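You operate a simulated robot arm through the tools that you are given. There is no shell and no other tool. Be economical: measure what you need, move in short steps, check, and stop when the job is done.

You run a simulated two-armed robot. Do the job below in one go: nothing can be reset, and whatever is moved stays where it is left.

TASK
Carry the teal crate with both arms and set it on the top of the plan chest.

The check looks at the end state, three seconds after you hand in, the way a careful person would. Anything else that was tipped, shoved, dropped, spilled or broken makes it a failure.

THE ROBOT
Two 7-joint arms with two-finger parallel grippers on one trunk, on a base that drives. Base frame: it is fixed to the floor where the robot stands at the start and does not move with it; the origin is under the middle of the robot, x ahead of it, y to its left, z up; the surface under the hand at the start is at about z = 760. Readings come in mm, degrees, newtons and seconds.
The left shoulder is at the start at [71, 156, 1005], the right one opposite. Places, roughly: top of the plan chest [-1200, 2000, 900]. Payload 3.91 kg a hand.
The tool frame of a hand sits at the grasp point between the pads (the TCP): z along the fingers, y along the line on which they close. The tips reach 30 mm beyond it. The gripper opens to 110 mm. The fingers are 20 mm wide and 10 mm thick; the gripper's body (48 by 112 mm) begins 55 mm behind the TCP.
Orientation is told as [roll, pitch, yaw] about the base's x, y, z axes, in that order, counted from this pose: with the fingers straight down and closing along the base's y, the tool's x points along the base's -x, its y along +y and its z along -z.

THE INTERFACE
- The arms move only by the tool arm_command. It takes "left_increments", "right_increments" or both (then of equal length, played together; a hand with none holds still); each is a list of rows, each a list of 7 numbers: the shift along the tool's x, y, z in mm, then the turn, a rotation vector about the tool's x, y, z in degrees, then the gripper command, from -1 (shut) to 1 (fully open), values between in proportion. In form: [[x, y, z, ax, ay, az, jaw], ...]. A call has 1 to 10 rows; each row is the pose to reach, as a shift and turn from the pose commanded when the call began, along the tool's axes at that moment. Rows are played at 5 a second. More than 50 mm and 8.6 degrees between two rows, or a gripper value outside its range, and nothing of the call is played. A pose out of reach is approached as far as the arm can. The call stops where the force on the tool passes 40 N (or 10 N more than at its start, if that is more) or the arm is blocked; 0.2 s more then pass. The fingers move at their own pace (about 108 mm/s each) and stop on an object; they squeeze with about 22 N. The grip force told is the motor's: it shows also when the fingers shut on nothing. Time passes only in rows, and 0.2 s behind the last, so rows that repeat a pose let the fingers close. The reply holds the time, the measured pose of the TCP, the force on the tool along the base axes, the opening and the grip force, in the units named above and with some noise, with the torque about the TCP (base axes, N m) and any sound that the robot's microphone picked up, and new pictures: "views" is both (left out), scene, wrist or none (wrist: the cameras of the hands that moved).
- Cameras (640 x 400 px; columns grow to the right, rows downward): "scene" is now at [129.3, 36.7, 1228.8]; the picture's right is [0.42, -0.91, -0.00], its down [-0.56, -0.26, -0.79] and it looks along [0.71, 0.33, -0.62] (base axes); focal length 214 px, centre (320, 200). "left" rides on the left gripper at [72, -17, -103] in its tool frame; the picture's right is [0.23, 0.97, 0.00], its down [-0.76, 0.18, -0.62] and it looks along [-0.61, 0.14, 0.78] (tool axes); focal length 222 px, centre (320, 200). "right" rides on the right gripper at [72, 17, -103] in its tool frame; the picture's right is [-0.23, 0.97, 0.00], its down [-0.76, -0.18, -0.62] and it looks along [-0.61, -0.14, 0.78] (tool axes); focal length 222 px, centre (320, 200). There is no depth. A picture from a camera that has moved, and an enlarged one, comes with that camera's place and axes in the base frame and with its lens.
- lift_body(by): slides the trunk up (or, below 0, down) by that many mm; the arms and the scene camera ride with it, the base frame stays. It gives what a move gives, with no picture.
- steer(legs): drives the robot by 1 to 6 legs, each [ahead, left, turn to the left] in mm, mm and degrees, along the robot's own axes; the way and the turn of a leg run together, so that a leg with both is an arc; at most 1500 mm and 180 degrees a leg. The arms and the cameras ride along, it lands a little off, and it stops where it bumps. It gives what a move gives, and a new picture of the scene camera.
- head_to(pan, tilt): turns the head with the scene camera to pan (to the left, within 86 degrees either way) and tilt (down, from -29 to 69), counted from straight ahead of the robot. It gives what a move gives, and a new picture of the scene camera.
- enlarge(camera, box): a new picture of the part [left, top, right, bottom] of that camera's present view, enlarged. It takes no simulated time.
- hand_in(): hands the job in; it is judged then, once.

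Go step by step. Nothing tells you exact positions but the pictures and the camera data: compare them with the known pose of the tool, close in by small moves and look again before you grip or let go. The budget is 120 turns and 260 pictures, counting those below and the enlarged ones. Unless the task says otherwise, let go and move clear before handing in, and close with one line.

The tools are called after ">>>" as a command line: name --argument value ..., lists and objects as JSON in quotes. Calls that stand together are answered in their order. arm_command: Moves the arms, as the interface text tells. Its arguments: {"type":"object","properties":{"left_increments":{"type":"array"},"right_increments":{"type":"array"},"views":{"type":"string","enum":["both","scene","wrist","none"]}},"required":[]} The other tools are called the same way: lift_body (by) slides the trunk up or down; steer (legs) drives the base; head_to (pan, tilt) turns the head that bears the scene camera; enlarge (camera, box) takes an enlarged picture of a part of a camera's view; hand_in () hands the job in.

At the start:

```text
time_s: 0.0
left_ee_pos: [623.8, 548.6, 1074.1]
left_tcp_rot: [0.0, -0.1, 0.1]
left_wrist_force: [0.4, 0.9, -0.7]
left_moment: [0.04, 0.03, 0.01]
left_width: 110.1
left_gripper_force: 0.1
right_ee_pos: [638.5, -42.7, 1144.8]
right_tcp_rot: [0.0, 0.0, 0.1]
right_wrist_force: [0.3, 0.2, 0.4]
right_moment: [0.01, 0.02, -0.03]
right_width: 110.1
right_gripper_force: 0.0
trunk travel left (down, up): [-450.0, 490.0]
robot x, y, heading: [2.1, 0.1, 0.1]
head pan, tilt: [25.0, 38.0]
```

scene: 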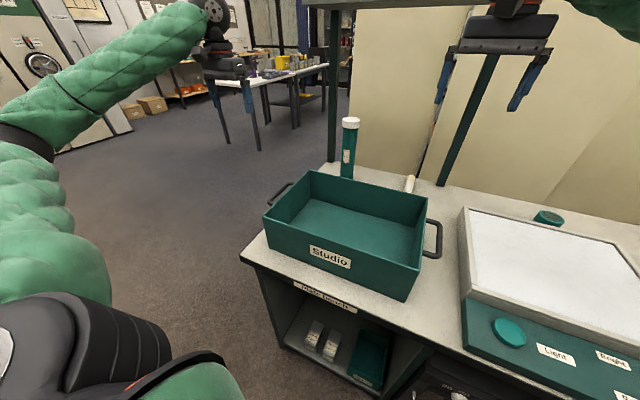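
right: 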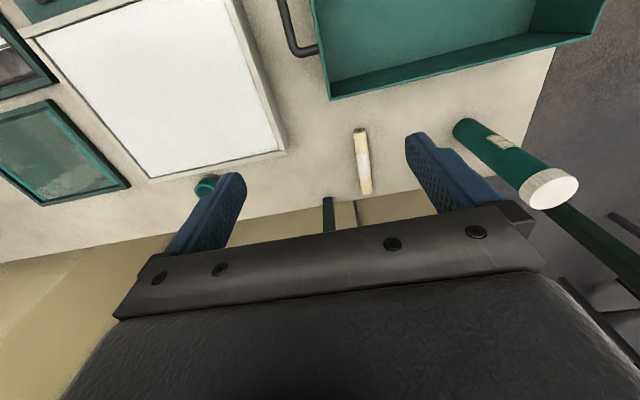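
left: 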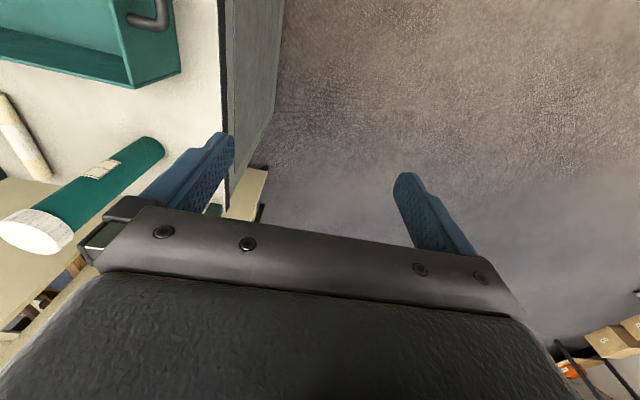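

The teal crate stands on the bench at about x 415–670, y -30–312, with a rim at z≈875 and a handle on each end. I'll look closer at the handles and find the plan chest.

>>> enlarge --camera "scene" --box '[240, 110, 480, 310]'

>>> head_to --pan 86 --tilt 20

```text
2.00 times, centred on (360, 210) of scene
camera zoom: at [129.3, 36.7, 1228.8], right [0.42, -0.91, 0.0], down [-0.56, -0.26, -0.79], along [0.71, 0.33, -0.62], focal length 429 px, centre (240, 180)
```

zoom: 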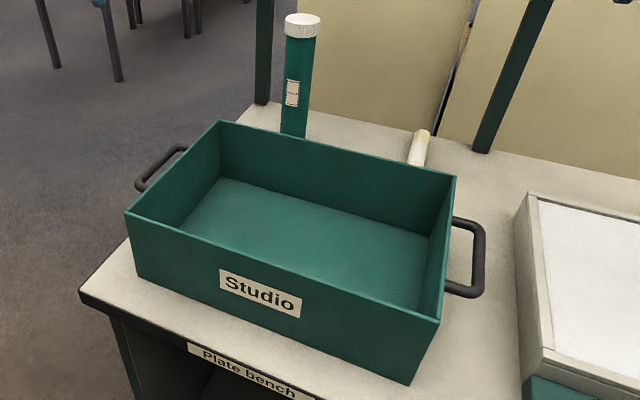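

```text
time_s: 1.3
left_ee_pos: [623.0, 548.5, 1074.3]
left_tcp_rot: [0.1, 0.0, 0.0]
left_wrist_force: [-0.8, 0.8, 1.0]
left_moment: [0.0, 0.01, 0.02]
left_width: 109.9
left_gripper_force: 0.1
right_ee_pos: [640.0, -43.3, 1144.3]
right_tcp_rot: [0.0, 0.0, 0.0]
right_wrist_force: [0.2, 0.2, -0.4]
right_moment: [-0.01, -0.02, -0.01]
right_width: 109.6
right_gripper_force: 0.1
trunk travel left (down, up): [-450.0, 490.0]
robot x, y, heading: [-0.4, 0.5, 0.1]
head pan, tilt: [85.9, 20.0]
camera scene: at [57.7, 93.1, 1257.2], right [1.0, -0.07, 0.0], down [-0.03, -0.34, -0.94], along [0.07, 0.94, -0.34], focal length 214 px, centre (320, 200)
```

scene: 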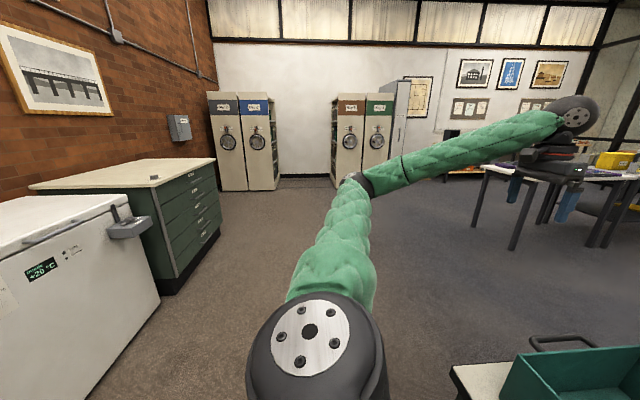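

The plan chest is the green cabinet with a beige top, at about x -1560 to -850 and y 1400 to 2500, beyond the white freezer, with its drawers facing +x. First I slide the robot left so it lines up with the crate.

>>> enlarge --camera "scene" --box '[0, 130, 260, 300]'

>>> steer --legs '[[0, 140, 0]]'

>>> head_to --pan 0 --tilt 50

```text
2.35 times, centred on (130, 215) of scene
camera zoom: at [57.7, 93.1, 1257.2], right [1.0, -0.07, 0.0], down [-0.03, -0.34, -0.94], along [0.07, 0.94, -0.34], focal length 505 px, centre (767, 165)
```

zoom: 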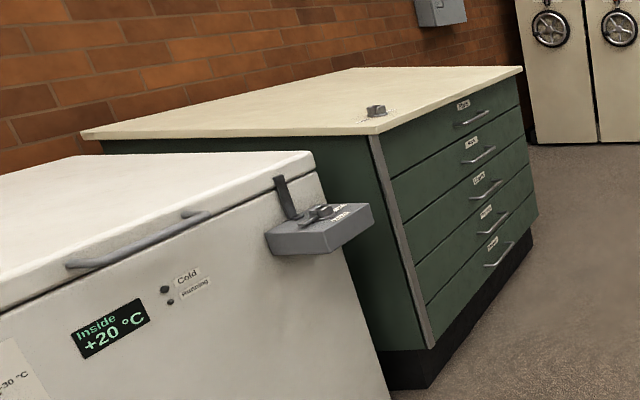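

```text
time_s: 2.6
left_ee_pos: [622.5, 689.7, 1074.3]
left_tcp_rot: [-0.1, 0.1, 0.1]
left_wrist_force: [0.2, 0.2, -1.3]
left_moment: [-0.05, 0.02, 0.0]
left_width: 110.1
left_gripper_force: 0.0
right_ee_pos: [639.4, 98.0, 1144.5]
right_tcp_rot: [0.0, 0.0, 0.1]
right_wrist_force: [0.5, 0.4, 0.2]
right_moment: [-0.05, 0.0, -0.01]
right_width: 110.1
right_gripper_force: 0.0
trunk travel left (down, up): [-450.0, 490.0]
robot x, y, heading: [-1.5, 139.3, -0.0]
head pan, tilt: [85.9, 20.0]
camera scene: at [57.6, 234.8, 1257.1], right [1.0, -0.07, 0.0], down [-0.02, -0.34, -0.94], along [0.07, 0.94, -0.34], focal length 214 px, centre (320, 200)
```

scene: 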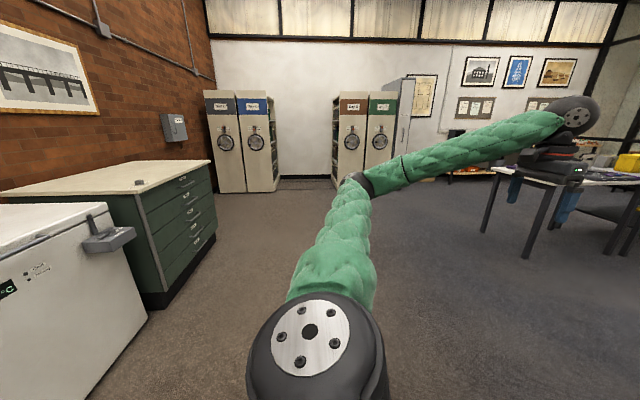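

```text
time_s: 4.2
left_ee_pos: [621.6, 689.9, 1073.4]
left_tcp_rot: [0.1, 0.1, 0.1]
left_wrist_force: [0.3, 0.6, 0.7]
left_moment: [0.0, -0.01, 0.0]
left_width: 110.0
left_gripper_force: 0.0
right_ee_pos: [639.1, 96.4, 1145.9]
right_tcp_rot: [0.0, 0.0, 0.1]
right_wrist_force: [-0.6, 0.0, 0.1]
right_moment: [-0.04, -0.02, 0.03]
right_width: 110.2
right_gripper_force: 0.0
trunk travel left (down, up): [-450.0, 490.0]
robot x, y, heading: [0.3, 138.7, 0.0]
head pan, tilt: [0.0, 50.0]
camera scene: at [128.0, 140.1, 1211.7], right [0.0, -1.0, 0.0], down [-0.77, 0.0, -0.64], along [0.64, 0.0, -0.77], focal length 214 px, centre (320, 200)
```

scene: 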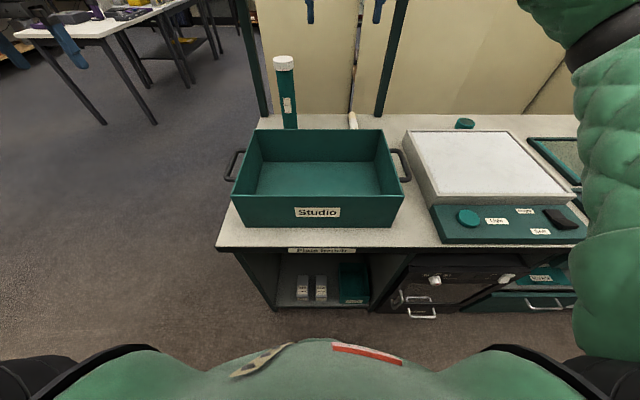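

The robot is centred close to the crate now. I'll enlarge the view to measure the handles.

>>> enlarge --camera "scene" --box '[210, 110, 430, 247]'

```text
2.91 times, centred on (320, 178) of scene
camera zoom: at [128.0, 140.1, 1211.7], right [0.0, -1.0, 0.0], down [-0.77, 0.0, -0.64], along [0.64, 0.0, -0.77], focal length 624 px, centre (320, 262)
```

zoom: 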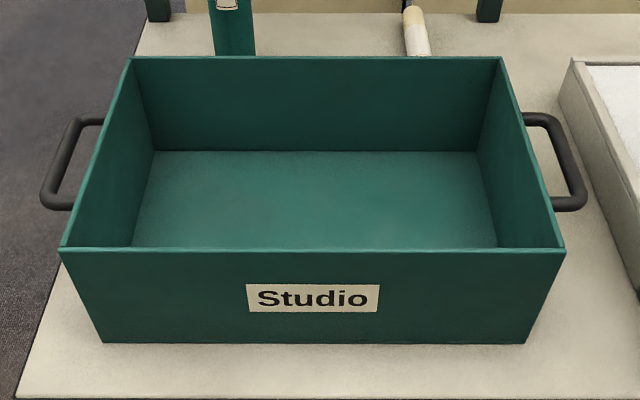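

Crate centre ≈ (542, 145), and the handle bars sit at y ≈ 363 and -74, z ≈ 850. I'll bring both hands above the handles with the jaws partly closed.

>>> arm_command --left_increments '[[10, -41, 14, 0, 0, 0, 0.5], [20, -82, 28, 0, 0, 0, 0], [30, -123, 42, 0, 0, 0, -0.27], [40, -164, 56, 0, 0, 0, -0.27], [50, -205, 70, 0, 0, 0, -0.27], [60, -246, 84, 0, 0, 0, -0.27], [70, -287, 98, 0, 0, 0, -0.27], [80, -327, 114, 0, 0, 0, -0.27], [80, -327, 114, 0, 0, 0, -0.27]]' --right_increments '[[12, -21, 23, 0, 0, 0, 0.5], [24, -43, 46, 0, 0, 0, 0], [36, -64, 69, 0, 0, 0, -0.27], [48, -85, 92, 0, 0, 0, -0.27], [60, -107, 115, 0, 0, 0, -0.27], [72, -128, 138, 0, 0, 0, -0.27], [85, -150, 161, 0, 0, 0, -0.27], [97, -171, 185, 0, 0, 0, -0.27], [97, -171, 185, 0, 0, 0, -0.27]]'

```text
time_s: 6.2
left_ee_pos: [544.1, 361.5, 961.0]
left_tcp_rot: [0.0, 0.0, 0.1]
left_wrist_force: [0.5, -0.8, 0.2]
left_moment: [-0.01, 0.0, 0.02]
left_width: 40.3
left_gripper_force: 0.0
right_ee_pos: [543.2, -71.0, 959.3]
right_tcp_rot: [0.0, 0.0, 0.0]
right_wrist_force: [0.8, -0.2, -0.7]
right_moment: [-0.03, 0.0, -0.02]
right_width: 40.0
right_gripper_force: 0.0
trunk travel left (down, up): [-450.0, 490.0]
robot x, y, heading: [-0.6, 137.5, 0.1]
head pan, tilt: [0.0, 50.0]
camera scene: at [127.7, 140.6, 1211.8], right [0.0, -1.0, 0.0], down [-0.77, 0.0, -0.64], along [0.64, 0.0, -0.77], focal length 214 px, centre (320, 200)
camera right: at [470.9, -54.8, 1063.7], right [0.23, 0.97, 0.0], down [0.76, -0.18, 0.62], along [0.61, -0.14, -0.78], focal length 222 px, centre (320, 200)
camera left: at [472.0, 343.7, 1064.9], right [-0.23, 0.97, 0.0], down [0.76, 0.18, 0.62], along [0.61, 0.14, -0.78], focal length 222 px, centre (320, 200)
```

scene: 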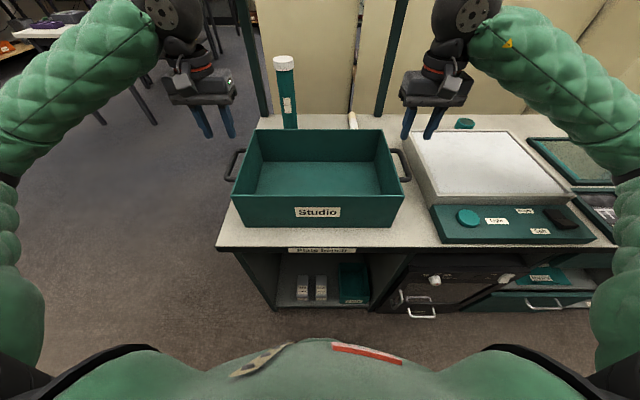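
right: 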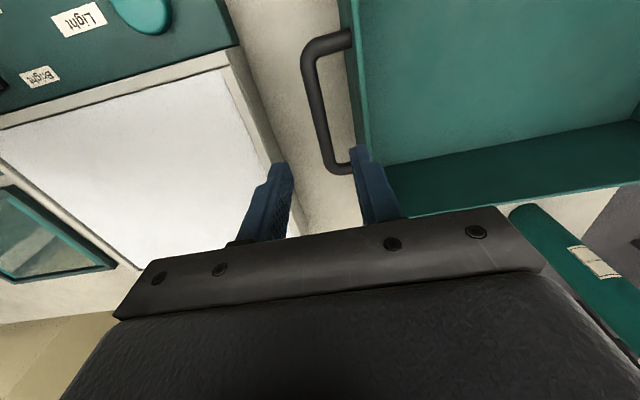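
left: 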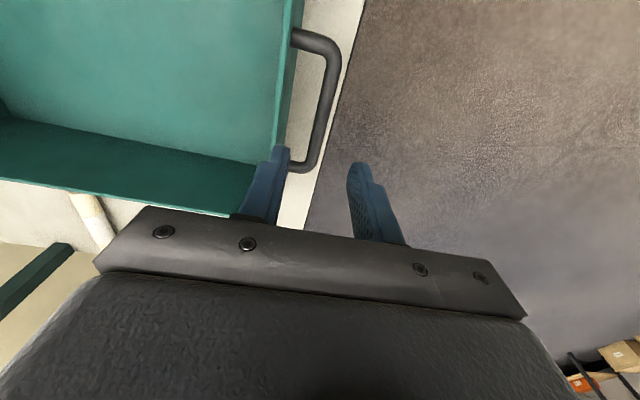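

The wrist views agree with the estimates (bars at y≈361 and -71). I'll lower to just above the handles and check.

>>> arm_command --left_increments '[[1, 0, 30, 0, 0, 0, -0.27], [2, 0, 60, 0, 0, 0, -0.27], [2, 0, 70, 0, 0, 0, -0.27]]' --right_increments '[[1, 0, 30, 0, 0, 0, -0.27], [2, 0, 60, 0, 0, 0, -0.27], [2, 0, 70, 0, 0, 0, -0.27]]'

```text
time_s: 7.0
left_ee_pos: [542.8, 363.0, 890.7]
left_tcp_rot: [0.0, 0.0, 0.1]
left_wrist_force: [-0.1, -1.0, 0.9]
left_moment: [0.01, -0.01, 0.0]
left_width: 40.0
left_gripper_force: 0.0
right_ee_pos: [540.7, -74.9, 888.8]
right_tcp_rot: [0.0, 0.1, 0.2]
right_wrist_force: [0.6, 0.4, 1.0]
right_moment: [-0.01, -0.01, -0.02]
right_width: 40.0
right_gripper_force: 0.0
trunk travel left (down, up): [-450.0, 490.0]
robot x, y, heading: [-1.9, 136.6, 0.0]
head pan, tilt: [0.0, 50.0]
camera scene: at [128.1, 139.8, 1211.7], right [0.0, -1.0, 0.0], down [-0.77, 0.0, -0.64], along [0.64, 0.0, -0.77], focal length 214 px, centre (320, 200)
camera right: at [468.7, -56.9, 993.5], right [0.23, 0.97, 0.0], down [0.76, -0.18, 0.62], along [0.61, -0.14, -0.78], focal length 222 px, centre (320, 200)
camera left: at [470.2, 344.5, 994.4], right [-0.23, 0.97, 0.0], down [0.76, 0.18, 0.62], along [0.61, 0.14, -0.78], focal length 222 px, centre (320, 200)
```

scene: 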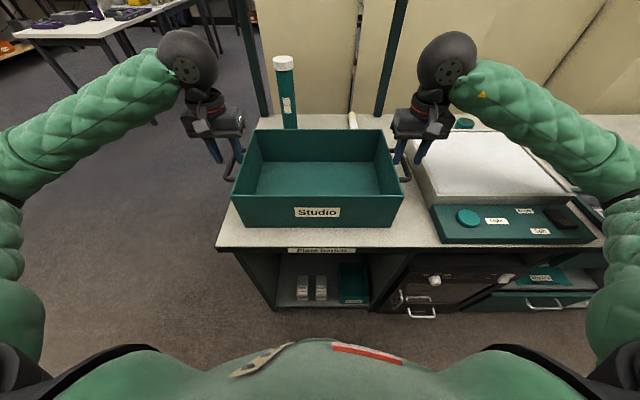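
right: 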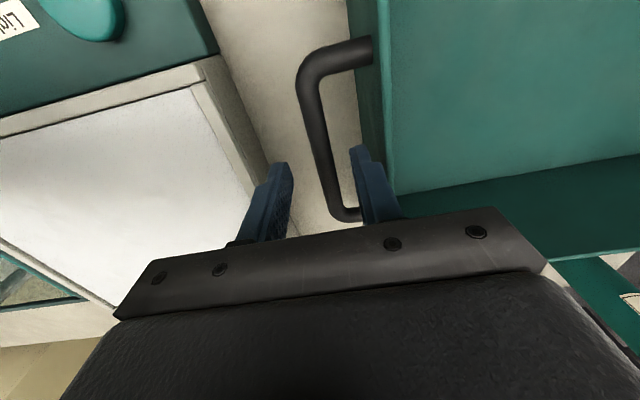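
left: 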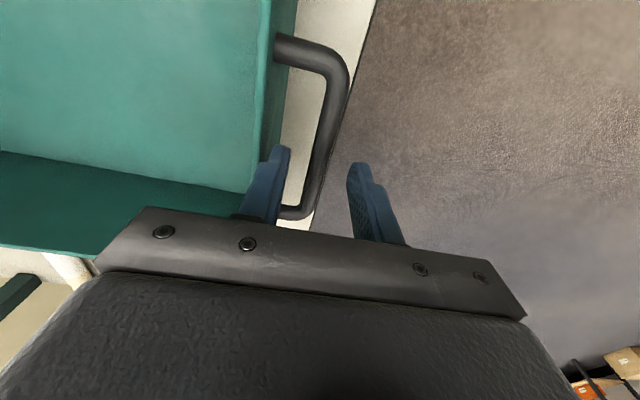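

Both inner fingers line up with the gaps between bar and wall. I'll go down to handle height at z≈850 with the jaws still open.

>>> arm_command --left_increments '[[0, 0, 15, 0, 0, 0, -0.27], [0, 0, 30, 0, 0, 0, -0.27], [0, 0, 40, 0, 0, 0, -0.27]]' --right_increments '[[0, 2, 15, 0, 0, 0, -0.27], [0, 3, 30, 0, 0, 0, -0.27], [0, 3, 40, 0, 0, 0, -0.27]]' --views "wrist"

>>> enlarge --camera "scene" --box '[190, 90, 450, 250]'

```text
time_s: 7.8
left_ee_pos: [540.5, 361.7, 849.7]
left_tcp_rot: [0.0, 0.0, 0.1]
left_wrist_force: [0.4, -0.3, 0.1]
left_moment: [-0.02, 0.01, -0.05]
left_width: 40.2
left_gripper_force: 0.0
right_ee_pos: [538.7, -69.4, 848.4]
right_tcp_rot: [0.0, 0.1, 0.1]
right_wrist_force: [-0.2, -0.1, -0.3]
right_moment: [0.04, 0.0, 0.03]
right_width: 40.4
right_gripper_force: 0.1
trunk travel left (down, up): [-450.0, 490.0]
robot x, y, heading: [-0.6, 136.6, -0.0]
head pan, tilt: [0.0, 50.0]
camera right: at [468.1, -53.9, 953.6], right [0.23, 0.97, 0.0], down [0.76, -0.18, 0.62], along [0.61, -0.14, -0.78], focal length 222 px, centre (320, 200)
camera left: at [468.4, 344.5, 954.4], right [-0.23, 0.97, 0.0], down [0.76, 0.18, 0.62], along [0.61, 0.14, -0.78], focal length 222 px, centre (320, 200)
```

right: 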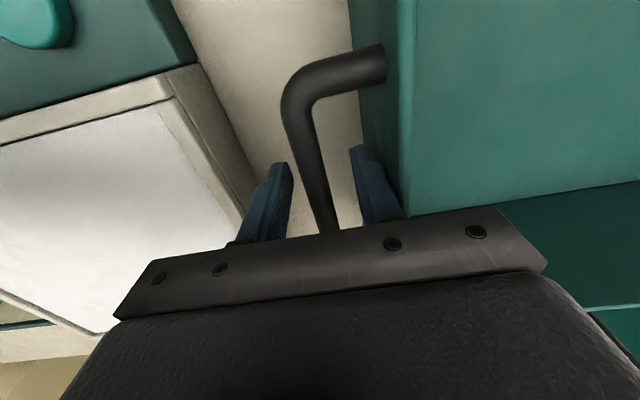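
left: 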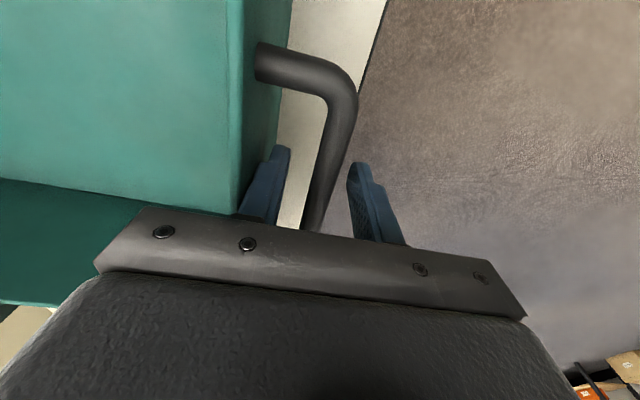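

```text
2.46 times, centred on (320, 170) of scene
camera zoom: at [128.1, 139.8, 1211.7], right [0.0, -1.0, 0.0], down [-0.77, 0.0, -0.64], along [0.64, 0.0, -0.77], focal length 528 px, centre (320, 274)
```

zoom: 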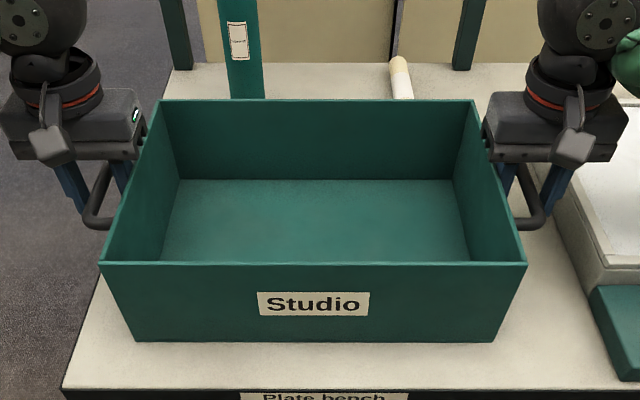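

The bars sit between the fingers on both sides. Closing both grippers.

>>> arm_command --left_increments '[[0, 0, 0, 0, 0, 0, -0.6], [0, 0, 0, 0, 0, 0, -1], [0, 0, 0, 0, 0, 0, -1], [0, 0, 0, 0, 0, 0, -1]]' --right_increments '[[0, 0, 0, 0, 0, 0, -0.6], [0, 0, 0, 0, 0, 0, -1], [0, 0, 0, 0, 0, 0, -1], [0, 0, 0, 0, 0, 0, -1]]' --views "wrist"

```text
time_s: 8.7
left_ee_pos: [540.3, 360.8, 850.5]
left_tcp_rot: [-0.2, 0.0, -0.1]
left_wrist_force: [1.3, -2.0, 1.2]
left_moment: [0.03, 0.19, -0.36]
left_width: 12.7
left_gripper_force: 22.2
right_ee_pos: [539.6, -70.1, 849.5]
right_tcp_rot: [0.3, 0.0, 0.2]
right_wrist_force: [1.9, 2.0, 1.0]
right_moment: [0.02, -0.21, 0.24]
right_width: 12.7
right_gripper_force: 21.6
trunk travel left (down, up): [-450.0, 490.0]
robot x, y, heading: [-1.2, 141.3, 0.1]
head pan, tilt: [0.0, 50.0]
stopped in row 4 (left hand): the force on the tool passed its limit at 42 N (the readings are from after the stop); the commanded pose is now the measured one
camera right: at [467.8, -53.1, 953.7], right [0.22, 0.97, 0.0], down [0.76, -0.18, 0.62], along [0.61, -0.14, -0.78], focal length 222 px, centre (320, 200)
camera left: at [468.0, 343.6, 954.4], right [-0.23, 0.97, 0.0], down [0.76, 0.18, 0.62], along [0.61, 0.14, -0.78], focal length 222 px, centre (320, 200)
```

right: 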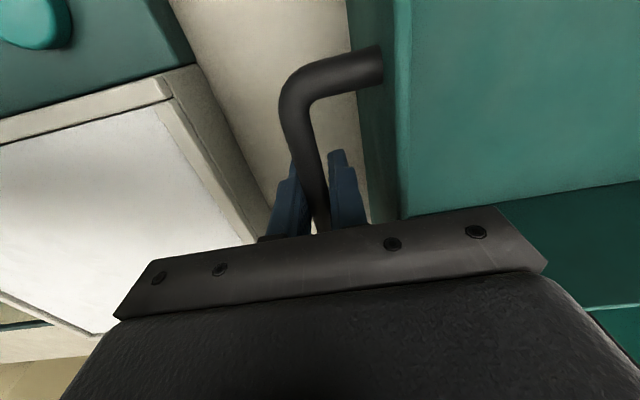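
left: 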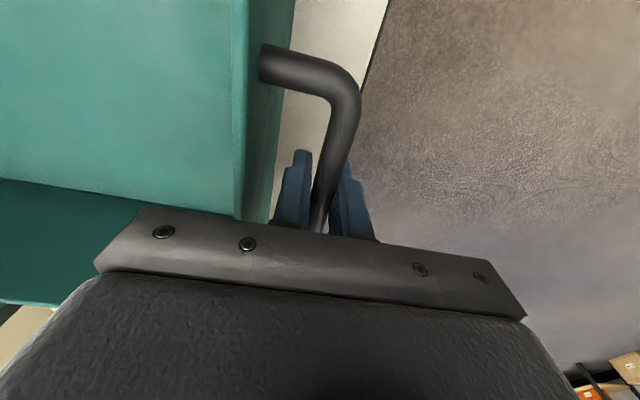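

Both bars are gripped (12.7 mm each). I'll lift a little with the trunk so the two hands rise together.

>>> lift_body --by 40

>>> enlarge --camera "scene" --box '[190, 90, 450, 250]'

```text
time_s: 9.5
left_ee_pos: [540.8, 360.9, 890.0]
left_tcp_rot: [-0.1, 0.1, -0.1]
left_wrist_force: [0.4, -6.3, -2.8]
left_moment: [0.03, -0.14, -0.38]
left_width: 12.8
left_gripper_force: 22.0
right_ee_pos: [540.6, -70.3, 889.4]
right_tcp_rot: [0.2, 0.0, 0.2]
right_wrist_force: [0.0, 5.8, -3.7]
right_moment: [-0.08, 0.17, 0.21]
right_width: 12.6
right_gripper_force: 22.0
trunk travel left (down, up): [-490.0, 450.0]
robot x, y, heading: [5.0, 140.6, 0.0]
head pan, tilt: [0.0, 50.0]
```

```text
2.46 times, centred on (320, 170) of scene
camera zoom: at [128.7, 139.8, 1251.4], right [0.0, -1.0, 0.0], down [-0.77, 0.0, -0.64], along [0.64, 0.0, -0.77], focal length 528 px, centre (320, 274)
```

zoom: 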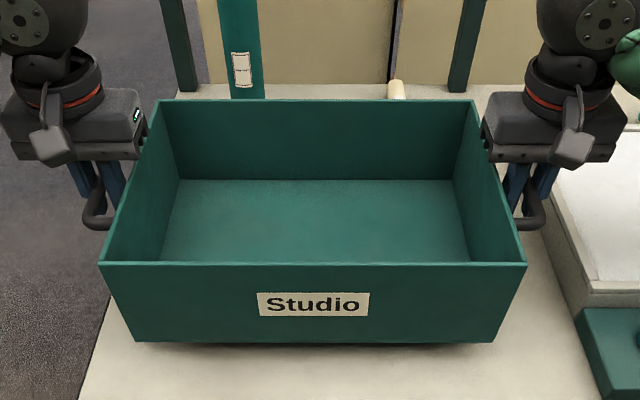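

The crate lifts level. I'll raise it further and look to the sides before backing off.

>>> lift_body --by 170

>>> head_to --pan -86 --tilt 35

>>> head_to --pan 86 --tilt 35

```text
time_s: 11.4
left_ee_pos: [541.1, 361.1, 1059.4]
left_tcp_rot: [-0.1, 0.0, -0.1]
left_wrist_force: [-0.1, -13.2, -3.9]
left_moment: [0.11, 0.03, -0.38]
left_width: 12.8
left_gripper_force: 22.8
right_ee_pos: [540.9, -68.3, 1058.4]
right_tcp_rot: [0.1, 0.1, 0.1]
right_wrist_force: [0.6, 11.9, -3.9]
right_moment: [-0.12, -0.03, 0.25]
right_width: 12.7
right_gripper_force: 22.5
trunk travel left (down, up): [-660.0, 280.0]
robot x, y, heading: [-0.2, 138.3, 0.2]
head pan, tilt: [0.0, 50.0]
```

```text
time_s: 13.1
left_ee_pos: [541.9, 361.6, 1060.5]
left_tcp_rot: [-0.2, 0.0, 0.0]
left_wrist_force: [-0.3, -14.4, -3.4]
left_moment: [0.1, -0.03, -0.37]
left_width: 12.6
left_gripper_force: 21.8
right_ee_pos: [540.7, -68.4, 1059.1]
right_tcp_rot: [0.1, 0.2, 0.2]
right_wrist_force: [-0.5, 15.7, -3.6]
right_moment: [-0.15, 0.02, 0.19]
right_width: 12.5
right_gripper_force: 22.1
trunk travel left (down, up): [-660.0, 280.0]
robot x, y, heading: [-0.3, 140.5, 0.3]
head pan, tilt: [-85.9, 35.0]
camera scene: at [57.9, 51.9, 1443.4], right [-1.0, -0.07, 0.0], down [-0.04, 0.57, -0.82], along [0.06, -0.82, -0.57], focal length 214 px, centre (320, 200)
```

scene: 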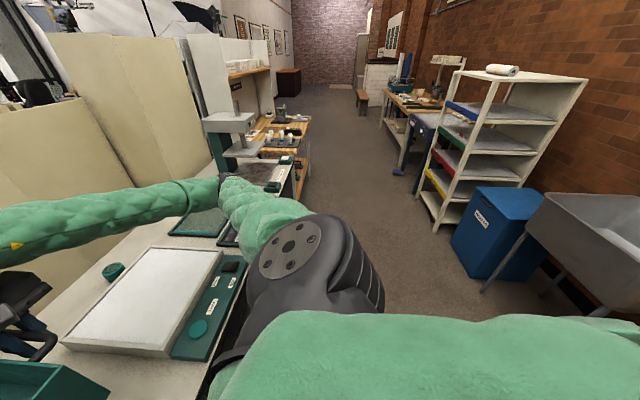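

```text
time_s: 15.7
left_ee_pos: [540.4, 360.8, 1060.3]
left_tcp_rot: [-0.2, 0.0, -0.2]
left_wrist_force: [-0.8, -18.1, -3.0]
left_moment: [0.11, -0.06, -0.33]
left_width: 13.2
left_gripper_force: 21.6
right_ee_pos: [540.1, -68.7, 1059.3]
right_tcp_rot: [0.2, -0.1, 0.3]
right_wrist_force: [-0.4, 17.0, -3.5]
right_moment: [-0.17, 0.03, 0.24]
right_width: 12.7
right_gripper_force: 22.2
trunk travel left (down, up): [-660.0, 280.0]
robot x, y, heading: [-1.1, 140.7, 0.1]
head pan, tilt: [85.9, 35.0]
camera scene: at [57.7, 227.6, 1443.4], right [1.0, -0.07, 0.0], down [-0.04, -0.57, -0.82], along [0.06, 0.82, -0.57], focal length 214 px, centre (320, 200)
```

scene: 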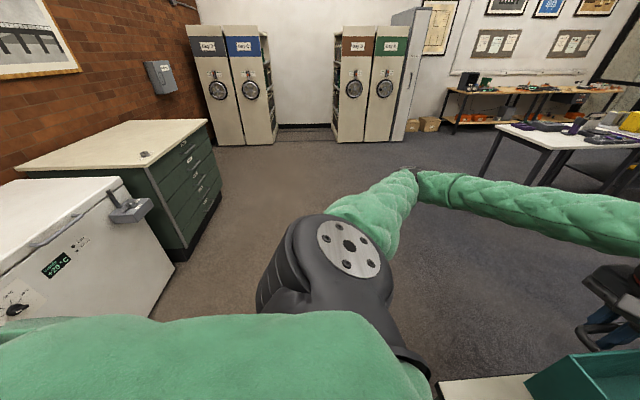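

There is an internal pull of about 17 N between the hands, so I'll relieve it by bringing them slightly inward. The rear side looks clear.

>>> arm_command --left_increments '[[0, -1, 0, 0, 0, 0, -1], [0, -1, 0, 0, 0, 0, -1]]' --right_increments '[[0, 1, 0, 0, 0, 0, -1], [0, 1, 0, 0, 0, 0, -1]]' --views "none"

```text
time_s: 16.2
left_ee_pos: [540.3, 362.3, 1060.8]
left_tcp_rot: [0.0, 0.0, 0.1]
left_wrist_force: [-0.6, 3.8, -3.4]
left_moment: [-0.03, -0.04, -0.37]
left_width: 12.8
left_gripper_force: 21.9
right_ee_pos: [540.7, -69.1, 1059.8]
right_tcp_rot: [0.1, 0.1, 0.2]
right_wrist_force: [-0.7, -4.6, -3.2]
right_moment: [0.04, 0.02, 0.28]
right_width: 12.6
right_gripper_force: 22.3
trunk travel left (down, up): [-660.0, 280.0]
robot x, y, heading: [-3.0, 136.7, -0.1]
head pan, tilt: [85.9, 35.0]
```

The tension is relieved. Now I back away from the bench and turn left to face +y.

>>> steer --legs '[[-350, 0, 0]]'

>>> steer --legs '[[0, 0, 90]]'

>>> head_to --pan 0 --tilt 25

```text
time_s: 18.9
left_ee_pos: [194.2, 360.0, 1059.5]
left_tcp_rot: [0.0, 0.0, -0.2]
left_wrist_force: [0.4, 1.3, -4.0]
left_moment: [0.02, 0.29, -0.38]
left_width: 12.8
left_gripper_force: 22.5
right_ee_pos: [193.2, -69.2, 1058.0]
right_tcp_rot: [0.1, 0.1, 0.1]
right_wrist_force: [0.0, -2.3, -3.2]
right_moment: [0.05, -0.24, 0.29]
right_width: 12.8
right_gripper_force: 22.1
trunk travel left (down, up): [-660.0, 280.0]
robot x, y, heading: [-348.3, 141.1, 0.1]
head pan, tilt: [85.9, 35.0]
stopped in leg 1: the force on the tool passed its limit at 41 N (the readings are from after the stop); the commanded pose is now the measured one
camera scene: at [-287.9, 227.5, 1443.3], right [1.0, -0.07, 0.0], down [-0.04, -0.57, -0.82], along [0.06, 0.82, -0.57], focal length 214 px, centre (320, 200)
```

scene: 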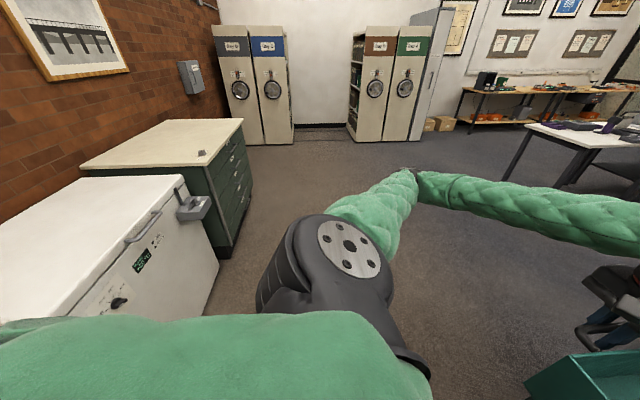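

```text
time_s: 23.1
left_ee_pos: [-576.4, 677.3, 1061.0]
left_tcp_rot: [-0.1, 0.0, 90.8]
left_wrist_force: [-2.9, -1.5, -4.0]
left_moment: [-0.04, -0.04, -0.39]
left_width: 12.7
left_gripper_force: 22.0
right_ee_pos: [-145.8, 682.6, 1058.6]
right_tcp_rot: [0.0, 0.0, 91.0]
right_wrist_force: [2.3, -0.2, -3.2]
right_moment: [-0.01, 0.05, 0.29]
right_width: 13.0
right_gripper_force: 22.2
trunk travel left (down, up): [-660.0, 280.0]
robot x, y, heading: [-344.8, 139.5, 91.0]
head pan, tilt: [85.9, 35.0]
camera scene: at [-435.2, 195.7, 1443.4], right [0.06, 1.0, 0.0], down [0.57, -0.03, -0.82], along [-0.82, 0.04, -0.57], focal length 214 px, centre (320, 200)
```

scene: 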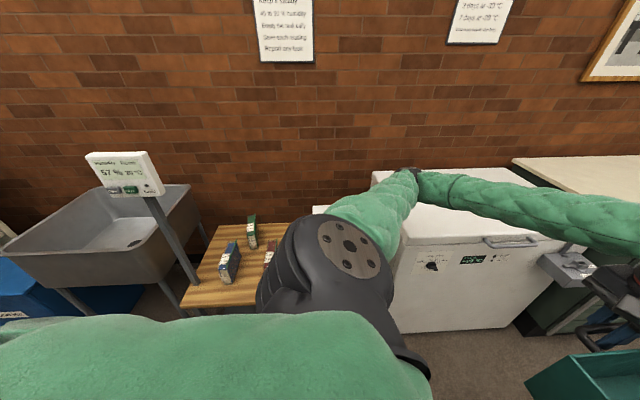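

```text
time_s: 24.7
left_ee_pos: [-575.1, 677.8, 1060.2]
left_tcp_rot: [-0.1, 0.0, 90.8]
left_wrist_force: [-2.0, -1.4, -3.9]
left_moment: [0.07, 0.01, -0.35]
left_width: 12.7
left_gripper_force: 21.5
right_ee_pos: [-145.9, 682.8, 1059.1]
right_tcp_rot: [0.1, 0.2, 91.0]
right_wrist_force: [1.3, -0.1, -3.8]
right_moment: [-0.08, 0.0, 0.25]
right_width: 12.8
right_gripper_force: 22.1
trunk travel left (down, up): [-660.0, 280.0]
robot x, y, heading: [-345.3, 136.1, 91.0]
head pan, tilt: [0.0, 25.0]
camera scene: at [-348.5, 282.9, 1459.1], right [1.0, 0.02, 0.0], down [0.01, -0.42, -0.91], along [-0.01, 0.91, -0.42], focal length 214 px, centre (320, 200)
```

scene: 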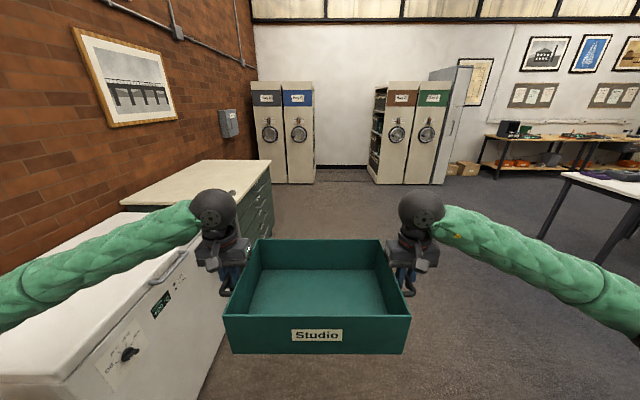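

The crate is held steady and level. I'll drive diagonally past the freezer into open floor level with the chest.

>>> steer --legs '[[800, -420, 0], [1000, 0, 0]]'

>>> head_to --pan 70 --tilt 30

```text
time_s: 34.3
left_ee_pos: [-212.7, 2499.6, 1060.9]
left_tcp_rot: [0.0, 0.1, 91.9]
left_wrist_force: [-1.8, -0.1, -4.1]
left_moment: [-0.01, -0.05, -0.35]
left_width: 13.1
left_gripper_force: 21.7
right_ee_pos: [216.4, 2513.4, 1059.4]
right_tcp_rot: [0.0, 0.1, 92.0]
right_wrist_force: [2.2, -0.4, -3.8]
right_moment: [0.04, 0.01, 0.33]
right_width: 12.6
right_gripper_force: 21.8
trunk travel left (down, up): [-660.0, 280.0]
robot x, y, heading: [25.0, 1966.6, 92.2]
head pan, tilt: [0.0, 25.0]
camera scene: at [21.9, 2109.4, 1459.1], right [1.0, 0.03, 0.0], down [0.01, -0.42, -0.91], along [-0.03, 0.91, -0.42], focal length 214 px, centre (320, 200)
```

scene: 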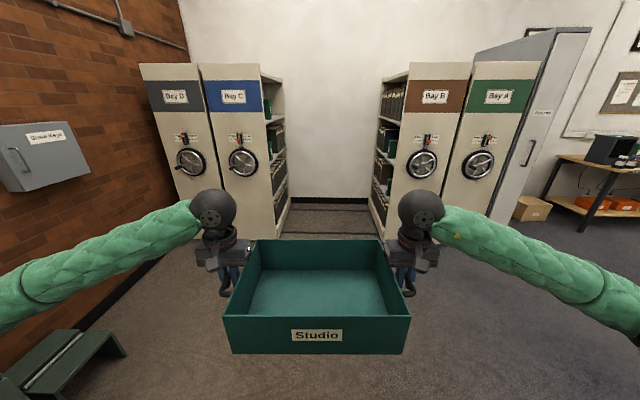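

```text
time_s: 35.7
left_ee_pos: [-213.1, 2498.6, 1060.3]
left_tcp_rot: [-0.1, 0.0, 91.9]
left_wrist_force: [-0.1, -1.0, -3.1]
left_moment: [0.12, -0.04, -0.38]
left_width: 12.7
left_gripper_force: 22.3
right_ee_pos: [216.9, 2513.0, 1058.6]
right_tcp_rot: [0.2, 0.0, 92.1]
right_wrist_force: [1.1, 0.1, -2.3]
right_moment: [-0.11, 0.01, 0.3]
right_width: 12.8
right_gripper_force: 22.2
trunk travel left (down, up): [-660.0, 280.0]
robot x, y, heading: [26.8, 1965.4, 92.0]
head pan, tilt: [70.0, 30.0]
camera scene: at [-60.9, 2044.9, 1451.2], right [0.31, 0.95, 0.0], down [0.48, -0.16, -0.87], along [-0.82, 0.27, -0.5], focal length 214 px, centre (320, 200)
```

scene: 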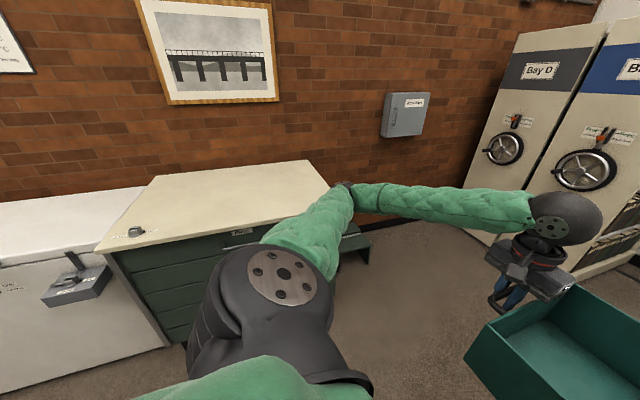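

The chest top spans about x -1570 to -860 and y 1450 to 2460, with one small object near the front-left corner. I'll turn to face it.

>>> steer --legs '[[0, 0, 87.5]]'

>>> head_to --pan 0 --tilt 35

```text
time_s: 39.9
left_ee_pos: [-516.4, 1746.9, 1060.9]
left_tcp_rot: [-0.1, 0.0, 179.8]
left_wrist_force: [0.4, -1.9, -3.4]
left_moment: [0.01, 0.03, -0.39]
left_width: 12.7
left_gripper_force: 21.8
right_ee_pos: [-512.0, 2176.8, 1058.2]
right_tcp_rot: [0.0, 0.1, 179.9]
right_wrist_force: [-0.8, 2.2, -3.7]
right_moment: [-0.03, 0.0, 0.27]
right_width: 12.9
right_gripper_force: 22.8
trunk travel left (down, up): [-660.0, 280.0]
robot x, y, heading: [30.5, 1963.6, 179.9]
head pan, tilt: [70.0, 30.0]
camera scene: at [-55.5, 1880.8, 1451.2], right [-0.94, 0.35, 0.0], down [0.17, 0.47, -0.87], along [-0.3, -0.81, -0.5], focal length 214 px, centre (320, 200)
```

scene: 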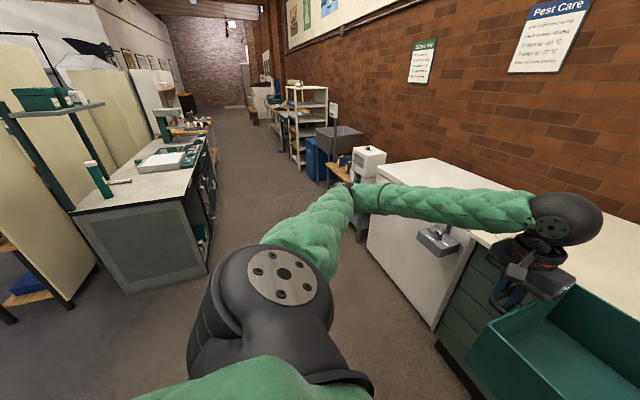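

```text
time_s: 41.3
left_ee_pos: [-515.9, 1746.1, 1059.7]
left_tcp_rot: [-0.1, 0.1, 179.7]
left_wrist_force: [0.4, -0.6, -3.3]
left_moment: [0.04, 0.14, -0.38]
left_width: 12.7
left_gripper_force: 22.1
right_ee_pos: [-512.5, 2176.3, 1058.6]
right_tcp_rot: [0.1, 0.1, 179.9]
right_wrist_force: [-1.2, 1.1, -3.9]
right_moment: [-0.05, -0.11, 0.32]
right_width: 12.7
right_gripper_force: 21.8
trunk travel left (down, up): [-660.0, 280.0]
robot x, y, heading: [27.3, 1964.9, 179.9]
head pan, tilt: [0.0, 35.0]
camera scene: at [-112.3, 1966.2, 1443.3], right [0.0, 1.0, 0.0], down [0.57, 0.0, -0.82], along [-0.82, 0.0, -0.57], focal length 214 px, centre (320, 200)
```

scene: 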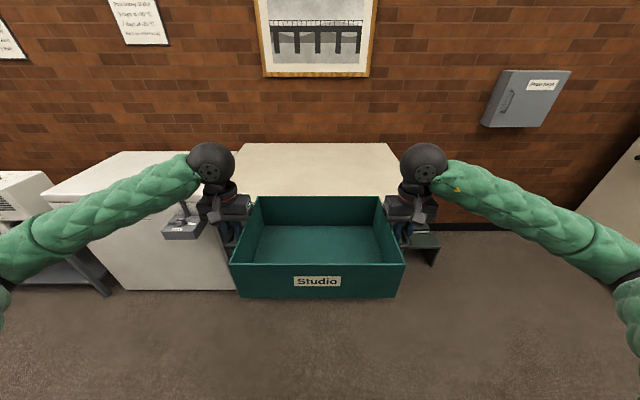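

I'm squarely facing the chest with the crate bottom at about z 970. I'll advance 430 mm, then extend the arms over the top.

>>> steer --legs '[[430, 0, 0]]'

>>> head_to --pan 0 --tilt 50

```text
time_s: 43.9
left_ee_pos: [-936.4, 1750.0, 1059.6]
left_tcp_rot: [-0.1, 0.0, 179.5]
left_wrist_force: [0.3, -1.0, -4.0]
left_moment: [0.03, 0.02, -0.41]
left_width: 12.6
left_gripper_force: 22.7
right_ee_pos: [-932.2, 2182.1, 1059.3]
right_tcp_rot: [0.1, 0.1, 179.7]
right_wrist_force: [-0.3, 1.6, -3.5]
right_moment: [-0.01, -0.04, 0.3]
right_width: 12.7
right_gripper_force: 21.9
trunk travel left (down, up): [-660.0, 280.0]
robot x, y, heading: [-391.9, 1973.4, 179.7]
head pan, tilt: [0.0, 35.0]
camera scene: at [-533.4, 1969.1, 1443.3], right [0.01, 1.0, 0.0], down [0.57, 0.0, -0.82], along [-0.82, 0.01, -0.57], focal length 214 px, centre (320, 200)
```

scene: 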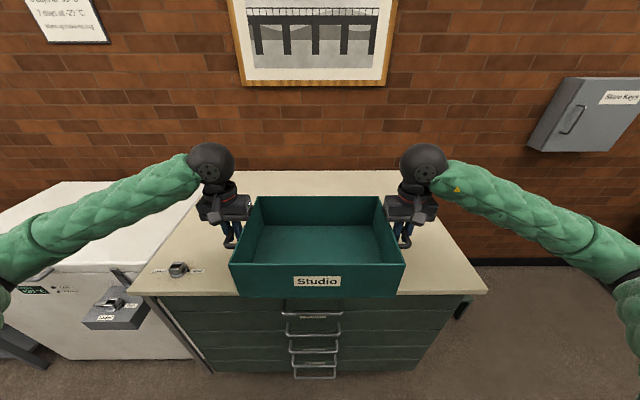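

```text
time_s: 44.6
left_ee_pos: [-935.7, 1751.1, 1059.1]
left_tcp_rot: [-0.1, 0.0, 179.5]
left_wrist_force: [0.5, -1.4, -2.9]
left_moment: [-0.01, 0.09, -0.38]
left_width: 12.7
left_gripper_force: 21.6
right_ee_pos: [-932.5, 2180.5, 1059.4]
right_tcp_rot: [0.2, 0.1, 179.7]
right_wrist_force: [0.2, 0.4, -4.0]
right_moment: [0.02, -0.11, 0.25]
right_width: 12.6
right_gripper_force: 21.9
trunk travel left (down, up): [-660.0, 280.0]
robot x, y, heading: [-395.4, 1968.4, 179.6]
head pan, tilt: [0.0, 50.0]
camera scene: at [-521.1, 1969.0, 1421.7], right [0.01, 1.0, 0.0], down [0.77, -0.01, -0.64], along [-0.64, 0.0, -0.77], focal length 214 px, centre (320, 200)
```

scene: 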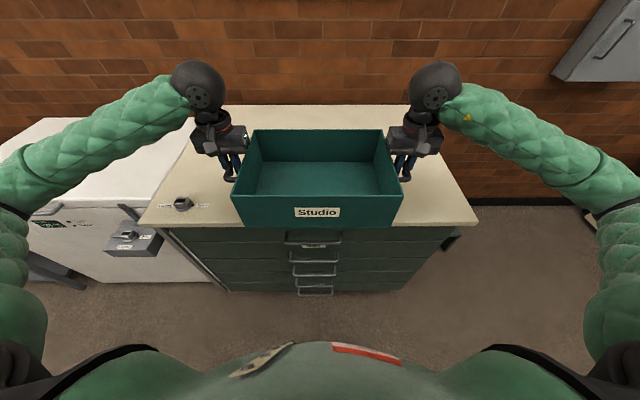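

The chest's front edge is at x≈-860, with clear space ahead. I'll extend both arms forward 150 mm together.

>>> arm_command --left_increments '[[-20, 0, 0, 0, 0, 0, -1], [-40, 0, 0, 0, 0, 0, -1], [-60, 0, 0, 0, 0, 0, -1], [-80, 0, 0, 0, 0, 0, -1], [-100, 0, 0, 0, 0, 0, -1], [-120, 0, 0, 0, 0, 0, -1], [-135, 0, 0, 0, 0, 0, -1], [-150, 0, 0, 0, 0, 0, -1]]' --right_increments '[[-20, 0, 0, 0, 0, 0, -1], [-40, 0, 0, 0, 0, 0, -1], [-60, 0, 0, 0, 0, 0, -1], [-80, 0, 0, 0, 0, 0, -1], [-100, 0, 0, 0, 0, 0, -1], [-120, 0, 0, 0, 0, 0, -1], [-135, 0, 0, 0, 0, 0, -1], [-150, 0, 0, 0, 0, 0, -1]]' --views "scene"

```text
time_s: 46.4
left_ee_pos: [-1088.3, 1752.2, 1060.1]
left_tcp_rot: [-0.1, 0.1, 179.4]
left_wrist_force: [0.2, 10.7, -3.9]
left_moment: [-0.12, -0.21, -0.39]
left_width: 12.8
left_gripper_force: 21.9
right_ee_pos: [-1084.6, 2182.6, 1058.9]
right_tcp_rot: [0.1, 0.2, 179.8]
right_wrist_force: [-1.5, -10.4, -3.6]
right_moment: [0.09, 0.16, 0.16]
right_width: 12.5
right_gripper_force: 21.7
trunk travel left (down, up): [-660.0, 280.0]
robot x, y, heading: [-391.2, 1966.6, 179.5]
head pan, tilt: [0.0, 50.0]
camera scene: at [-522.6, 1969.0, 1421.4], right [0.01, 1.0, 0.0], down [0.77, -0.01, -0.64], along [-0.64, 0.0, -0.77], focal length 214 px, centre (320, 200)
```

scene: 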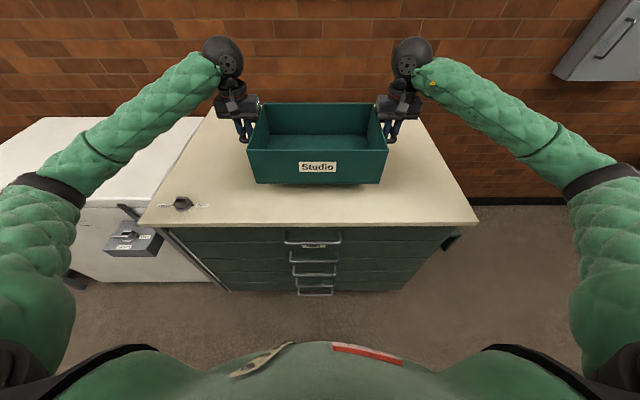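

The crate is well over the chest top. Now I lower with the trunk, first 50 mm and then in small steps until contact.

>>> lift_body --by -50

>>> arm_command --left_increments '[[0, -0.6, 0, 0, 0, 0, -1], [0, -0.6, 0, 0, 0, 0, -1]]' --right_increments '[[0, 0.6, 0, 0, 0, 0, -1], [0, 0.6, 0, 0, 0, 0, -1]]' --views "none"

>>> enlarge --camera "scene" --box '[190, 80, 450, 240]'

```text
time_s: 47.3
left_ee_pos: [-1086.9, 1752.3, 1011.3]
left_tcp_rot: [-0.1, -0.1, 179.5]
left_wrist_force: [-0.3, 8.6, -2.5]
left_moment: [-0.04, 0.09, -0.38]
left_width: 12.4
left_gripper_force: 21.9
right_ee_pos: [-1083.3, 2180.9, 1008.7]
right_tcp_rot: [0.1, 0.1, 179.7]
right_wrist_force: [0.2, -8.5, -3.2]
right_moment: [0.09, -0.06, 0.24]
right_width: 12.7
right_gripper_force: 22.1
trunk travel left (down, up): [-610.0, 330.0]
robot x, y, heading: [-394.7, 1968.8, 179.5]
head pan, tilt: [0.0, 50.0]
```

```text
time_s: 47.9
left_ee_pos: [-1087.7, 1751.9, 1009.5]
left_tcp_rot: [0.0, 0.0, 179.6]
left_wrist_force: [-0.3, -1.2, -3.4]
left_moment: [0.0, 0.0, -0.42]
left_width: 12.6
left_gripper_force: 22.4
right_ee_pos: [-1083.2, 2182.7, 1009.4]
right_tcp_rot: [-0.1, 0.1, 179.7]
right_wrist_force: [-0.4, 2.2, -3.3]
right_moment: [-0.03, -0.01, 0.3]
right_width: 12.6
right_gripper_force: 22.4
trunk travel left (down, up): [-610.0, 330.0]
robot x, y, heading: [-393.4, 1969.6, 179.6]
head pan, tilt: [0.0, 50.0]
```

```text
2.46 times, centred on (320, 160) of scene
camera zoom: at [-521.5, 1969.0, 1371.6], right [0.01, 1.0, 0.0], down [0.77, -0.01, -0.64], along [-0.64, 0.0, -0.77], focal length 528 px, centre (320, 298)
```

zoom: 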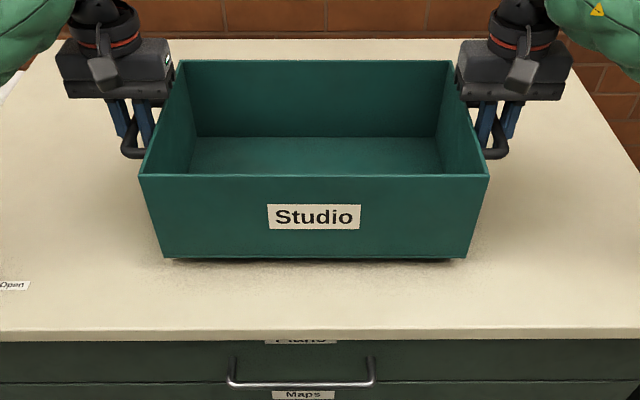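

The crate bottom is about 20 mm above the top. Lowering further and watching the vertical force.

>>> lift_body --by -13

>>> lift_body --by -3

>>> lift_body --by -3

```text
time_s: 48.5
left_ee_pos: [-1087.0, 1752.6, 997.7]
left_tcp_rot: [0.0, 0.0, 179.5]
left_wrist_force: [0.6, -9.3, -3.1]
left_moment: [0.08, 0.03, -0.37]
left_width: 12.8
left_gripper_force: 21.6
right_ee_pos: [-1082.9, 2182.9, 995.7]
right_tcp_rot: [0.0, 0.1, 179.7]
right_wrist_force: [0.2, 9.4, -3.3]
right_moment: [-0.09, -0.01, 0.28]
right_width: 12.8
right_gripper_force: 21.5
trunk travel left (down, up): [-597.0, 343.0]
robot x, y, heading: [-394.9, 1965.7, 179.3]
head pan, tilt: [0.0, 50.0]
```

```text
time_s: 49.1
left_ee_pos: [-1087.5, 1752.2, 995.5]
left_tcp_rot: [0.0, 0.0, 179.5]
left_wrist_force: [-1.1, -14.5, -3.6]
left_moment: [0.12, 0.02, -0.36]
left_width: 12.6
left_gripper_force: 22.1
right_ee_pos: [-1082.8, 2182.1, 993.4]
right_tcp_rot: [0.0, 0.1, 179.7]
right_wrist_force: [-0.2, 14.6, -2.8]
right_moment: [-0.14, 0.03, 0.26]
right_width: 12.8
right_gripper_force: 21.7
trunk travel left (down, up): [-594.0, 346.0]
robot x, y, heading: [-392.8, 1968.6, 179.5]
head pan, tilt: [0.0, 50.0]
```

```text
time_s: 49.6
left_ee_pos: [-1087.5, 1752.5, 992.6]
left_tcp_rot: [0.1, 0.1, 179.5]
left_wrist_force: [0.4, -19.4, -3.5]
left_moment: [0.14, -0.03, -0.35]
left_width: 12.7
left_gripper_force: 22.0
right_ee_pos: [-1083.6, 2181.4, 989.6]
right_tcp_rot: [0.1, 0.1, 179.8]
right_wrist_force: [-1.1, 20.7, -3.7]
right_moment: [-0.15, 0.0, 0.27]
right_width: 12.7
right_gripper_force: 22.1
trunk travel left (down, up): [-591.0, 349.0]
robot x, y, heading: [-393.5, 1968.1, 179.6]
head pan, tilt: [0.0, 50.0]
```

No contact yet and a small squeeze has built up, so I'll relieve it outward and keep lowering.

>>> arm_command --left_increments '[[0, 0.8, 0, 0, 0, 0, -1], [0, 0.8, 1, 0, 0, 0, -1]]' --right_increments '[[0, -0.8, 0, 0, 0, 0, -1], [0, -0.8, 1, 0, 0, 0, -1]]' --views "none"

>>> lift_body --by -2

>>> enlarge --camera "scene" --box '[190, 80, 450, 240]'

```text
time_s: 50.2
left_ee_pos: [-1085.7, 1751.3, 991.6]
left_tcp_rot: [-0.1, 0.0, 179.4]
left_wrist_force: [-0.3, -3.8, -0.4]
left_moment: [0.0, 0.02, -0.37]
left_width: 12.4
left_gripper_force: 21.9
right_ee_pos: [-1082.7, 2182.4, 990.0]
right_tcp_rot: [0.1, 0.1, 179.8]
right_wrist_force: [0.1, 3.3, -1.1]
right_moment: [-0.03, 0.02, 0.23]
right_width: 12.9
right_gripper_force: 21.8
trunk travel left (down, up): [-591.0, 349.0]
robot x, y, heading: [-393.9, 1964.4, 179.3]
head pan, tilt: [0.0, 50.0]
```

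```text
time_s: 50.7
left_ee_pos: [-1086.8, 1752.2, 991.6]
left_tcp_rot: [-0.2, -0.1, 179.5]
left_wrist_force: [-7.2, 6.4, 15.7]
left_moment: [-0.05, -0.02, -0.39]
left_width: 12.7
left_gripper_force: 22.1
right_ee_pos: [-1082.4, 2182.6, 989.6]
right_tcp_rot: [0.2, -0.1, 179.7]
right_wrist_force: [-7.6, -5.8, 14.7]
right_moment: [0.02, -0.02, 0.2]
right_width: 12.7
right_gripper_force: 22.0
trunk travel left (down, up): [-589.0, 351.0]
robot x, y, heading: [-393.3, 1964.2, 179.6]
head pan, tilt: [0.0, 50.0]
```

```text
2.46 times, centred on (320, 160) of scene
camera zoom: at [-520.4, 1969.0, 1351.3], right [0.01, 1.0, 0.0], down [0.77, -0.01, -0.64], along [-0.64, 0.0, -0.77], focal length 528 px, centre (320, 298)
```

zoom: 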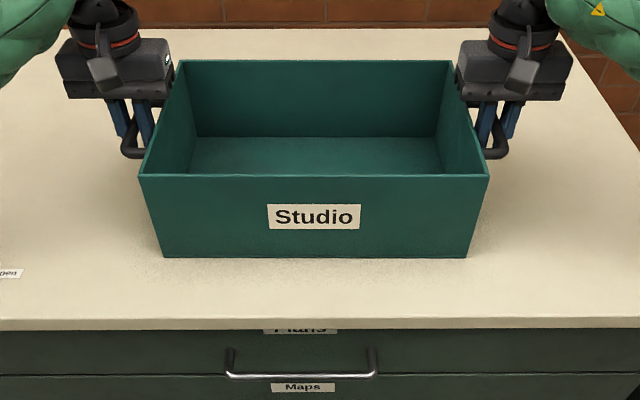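

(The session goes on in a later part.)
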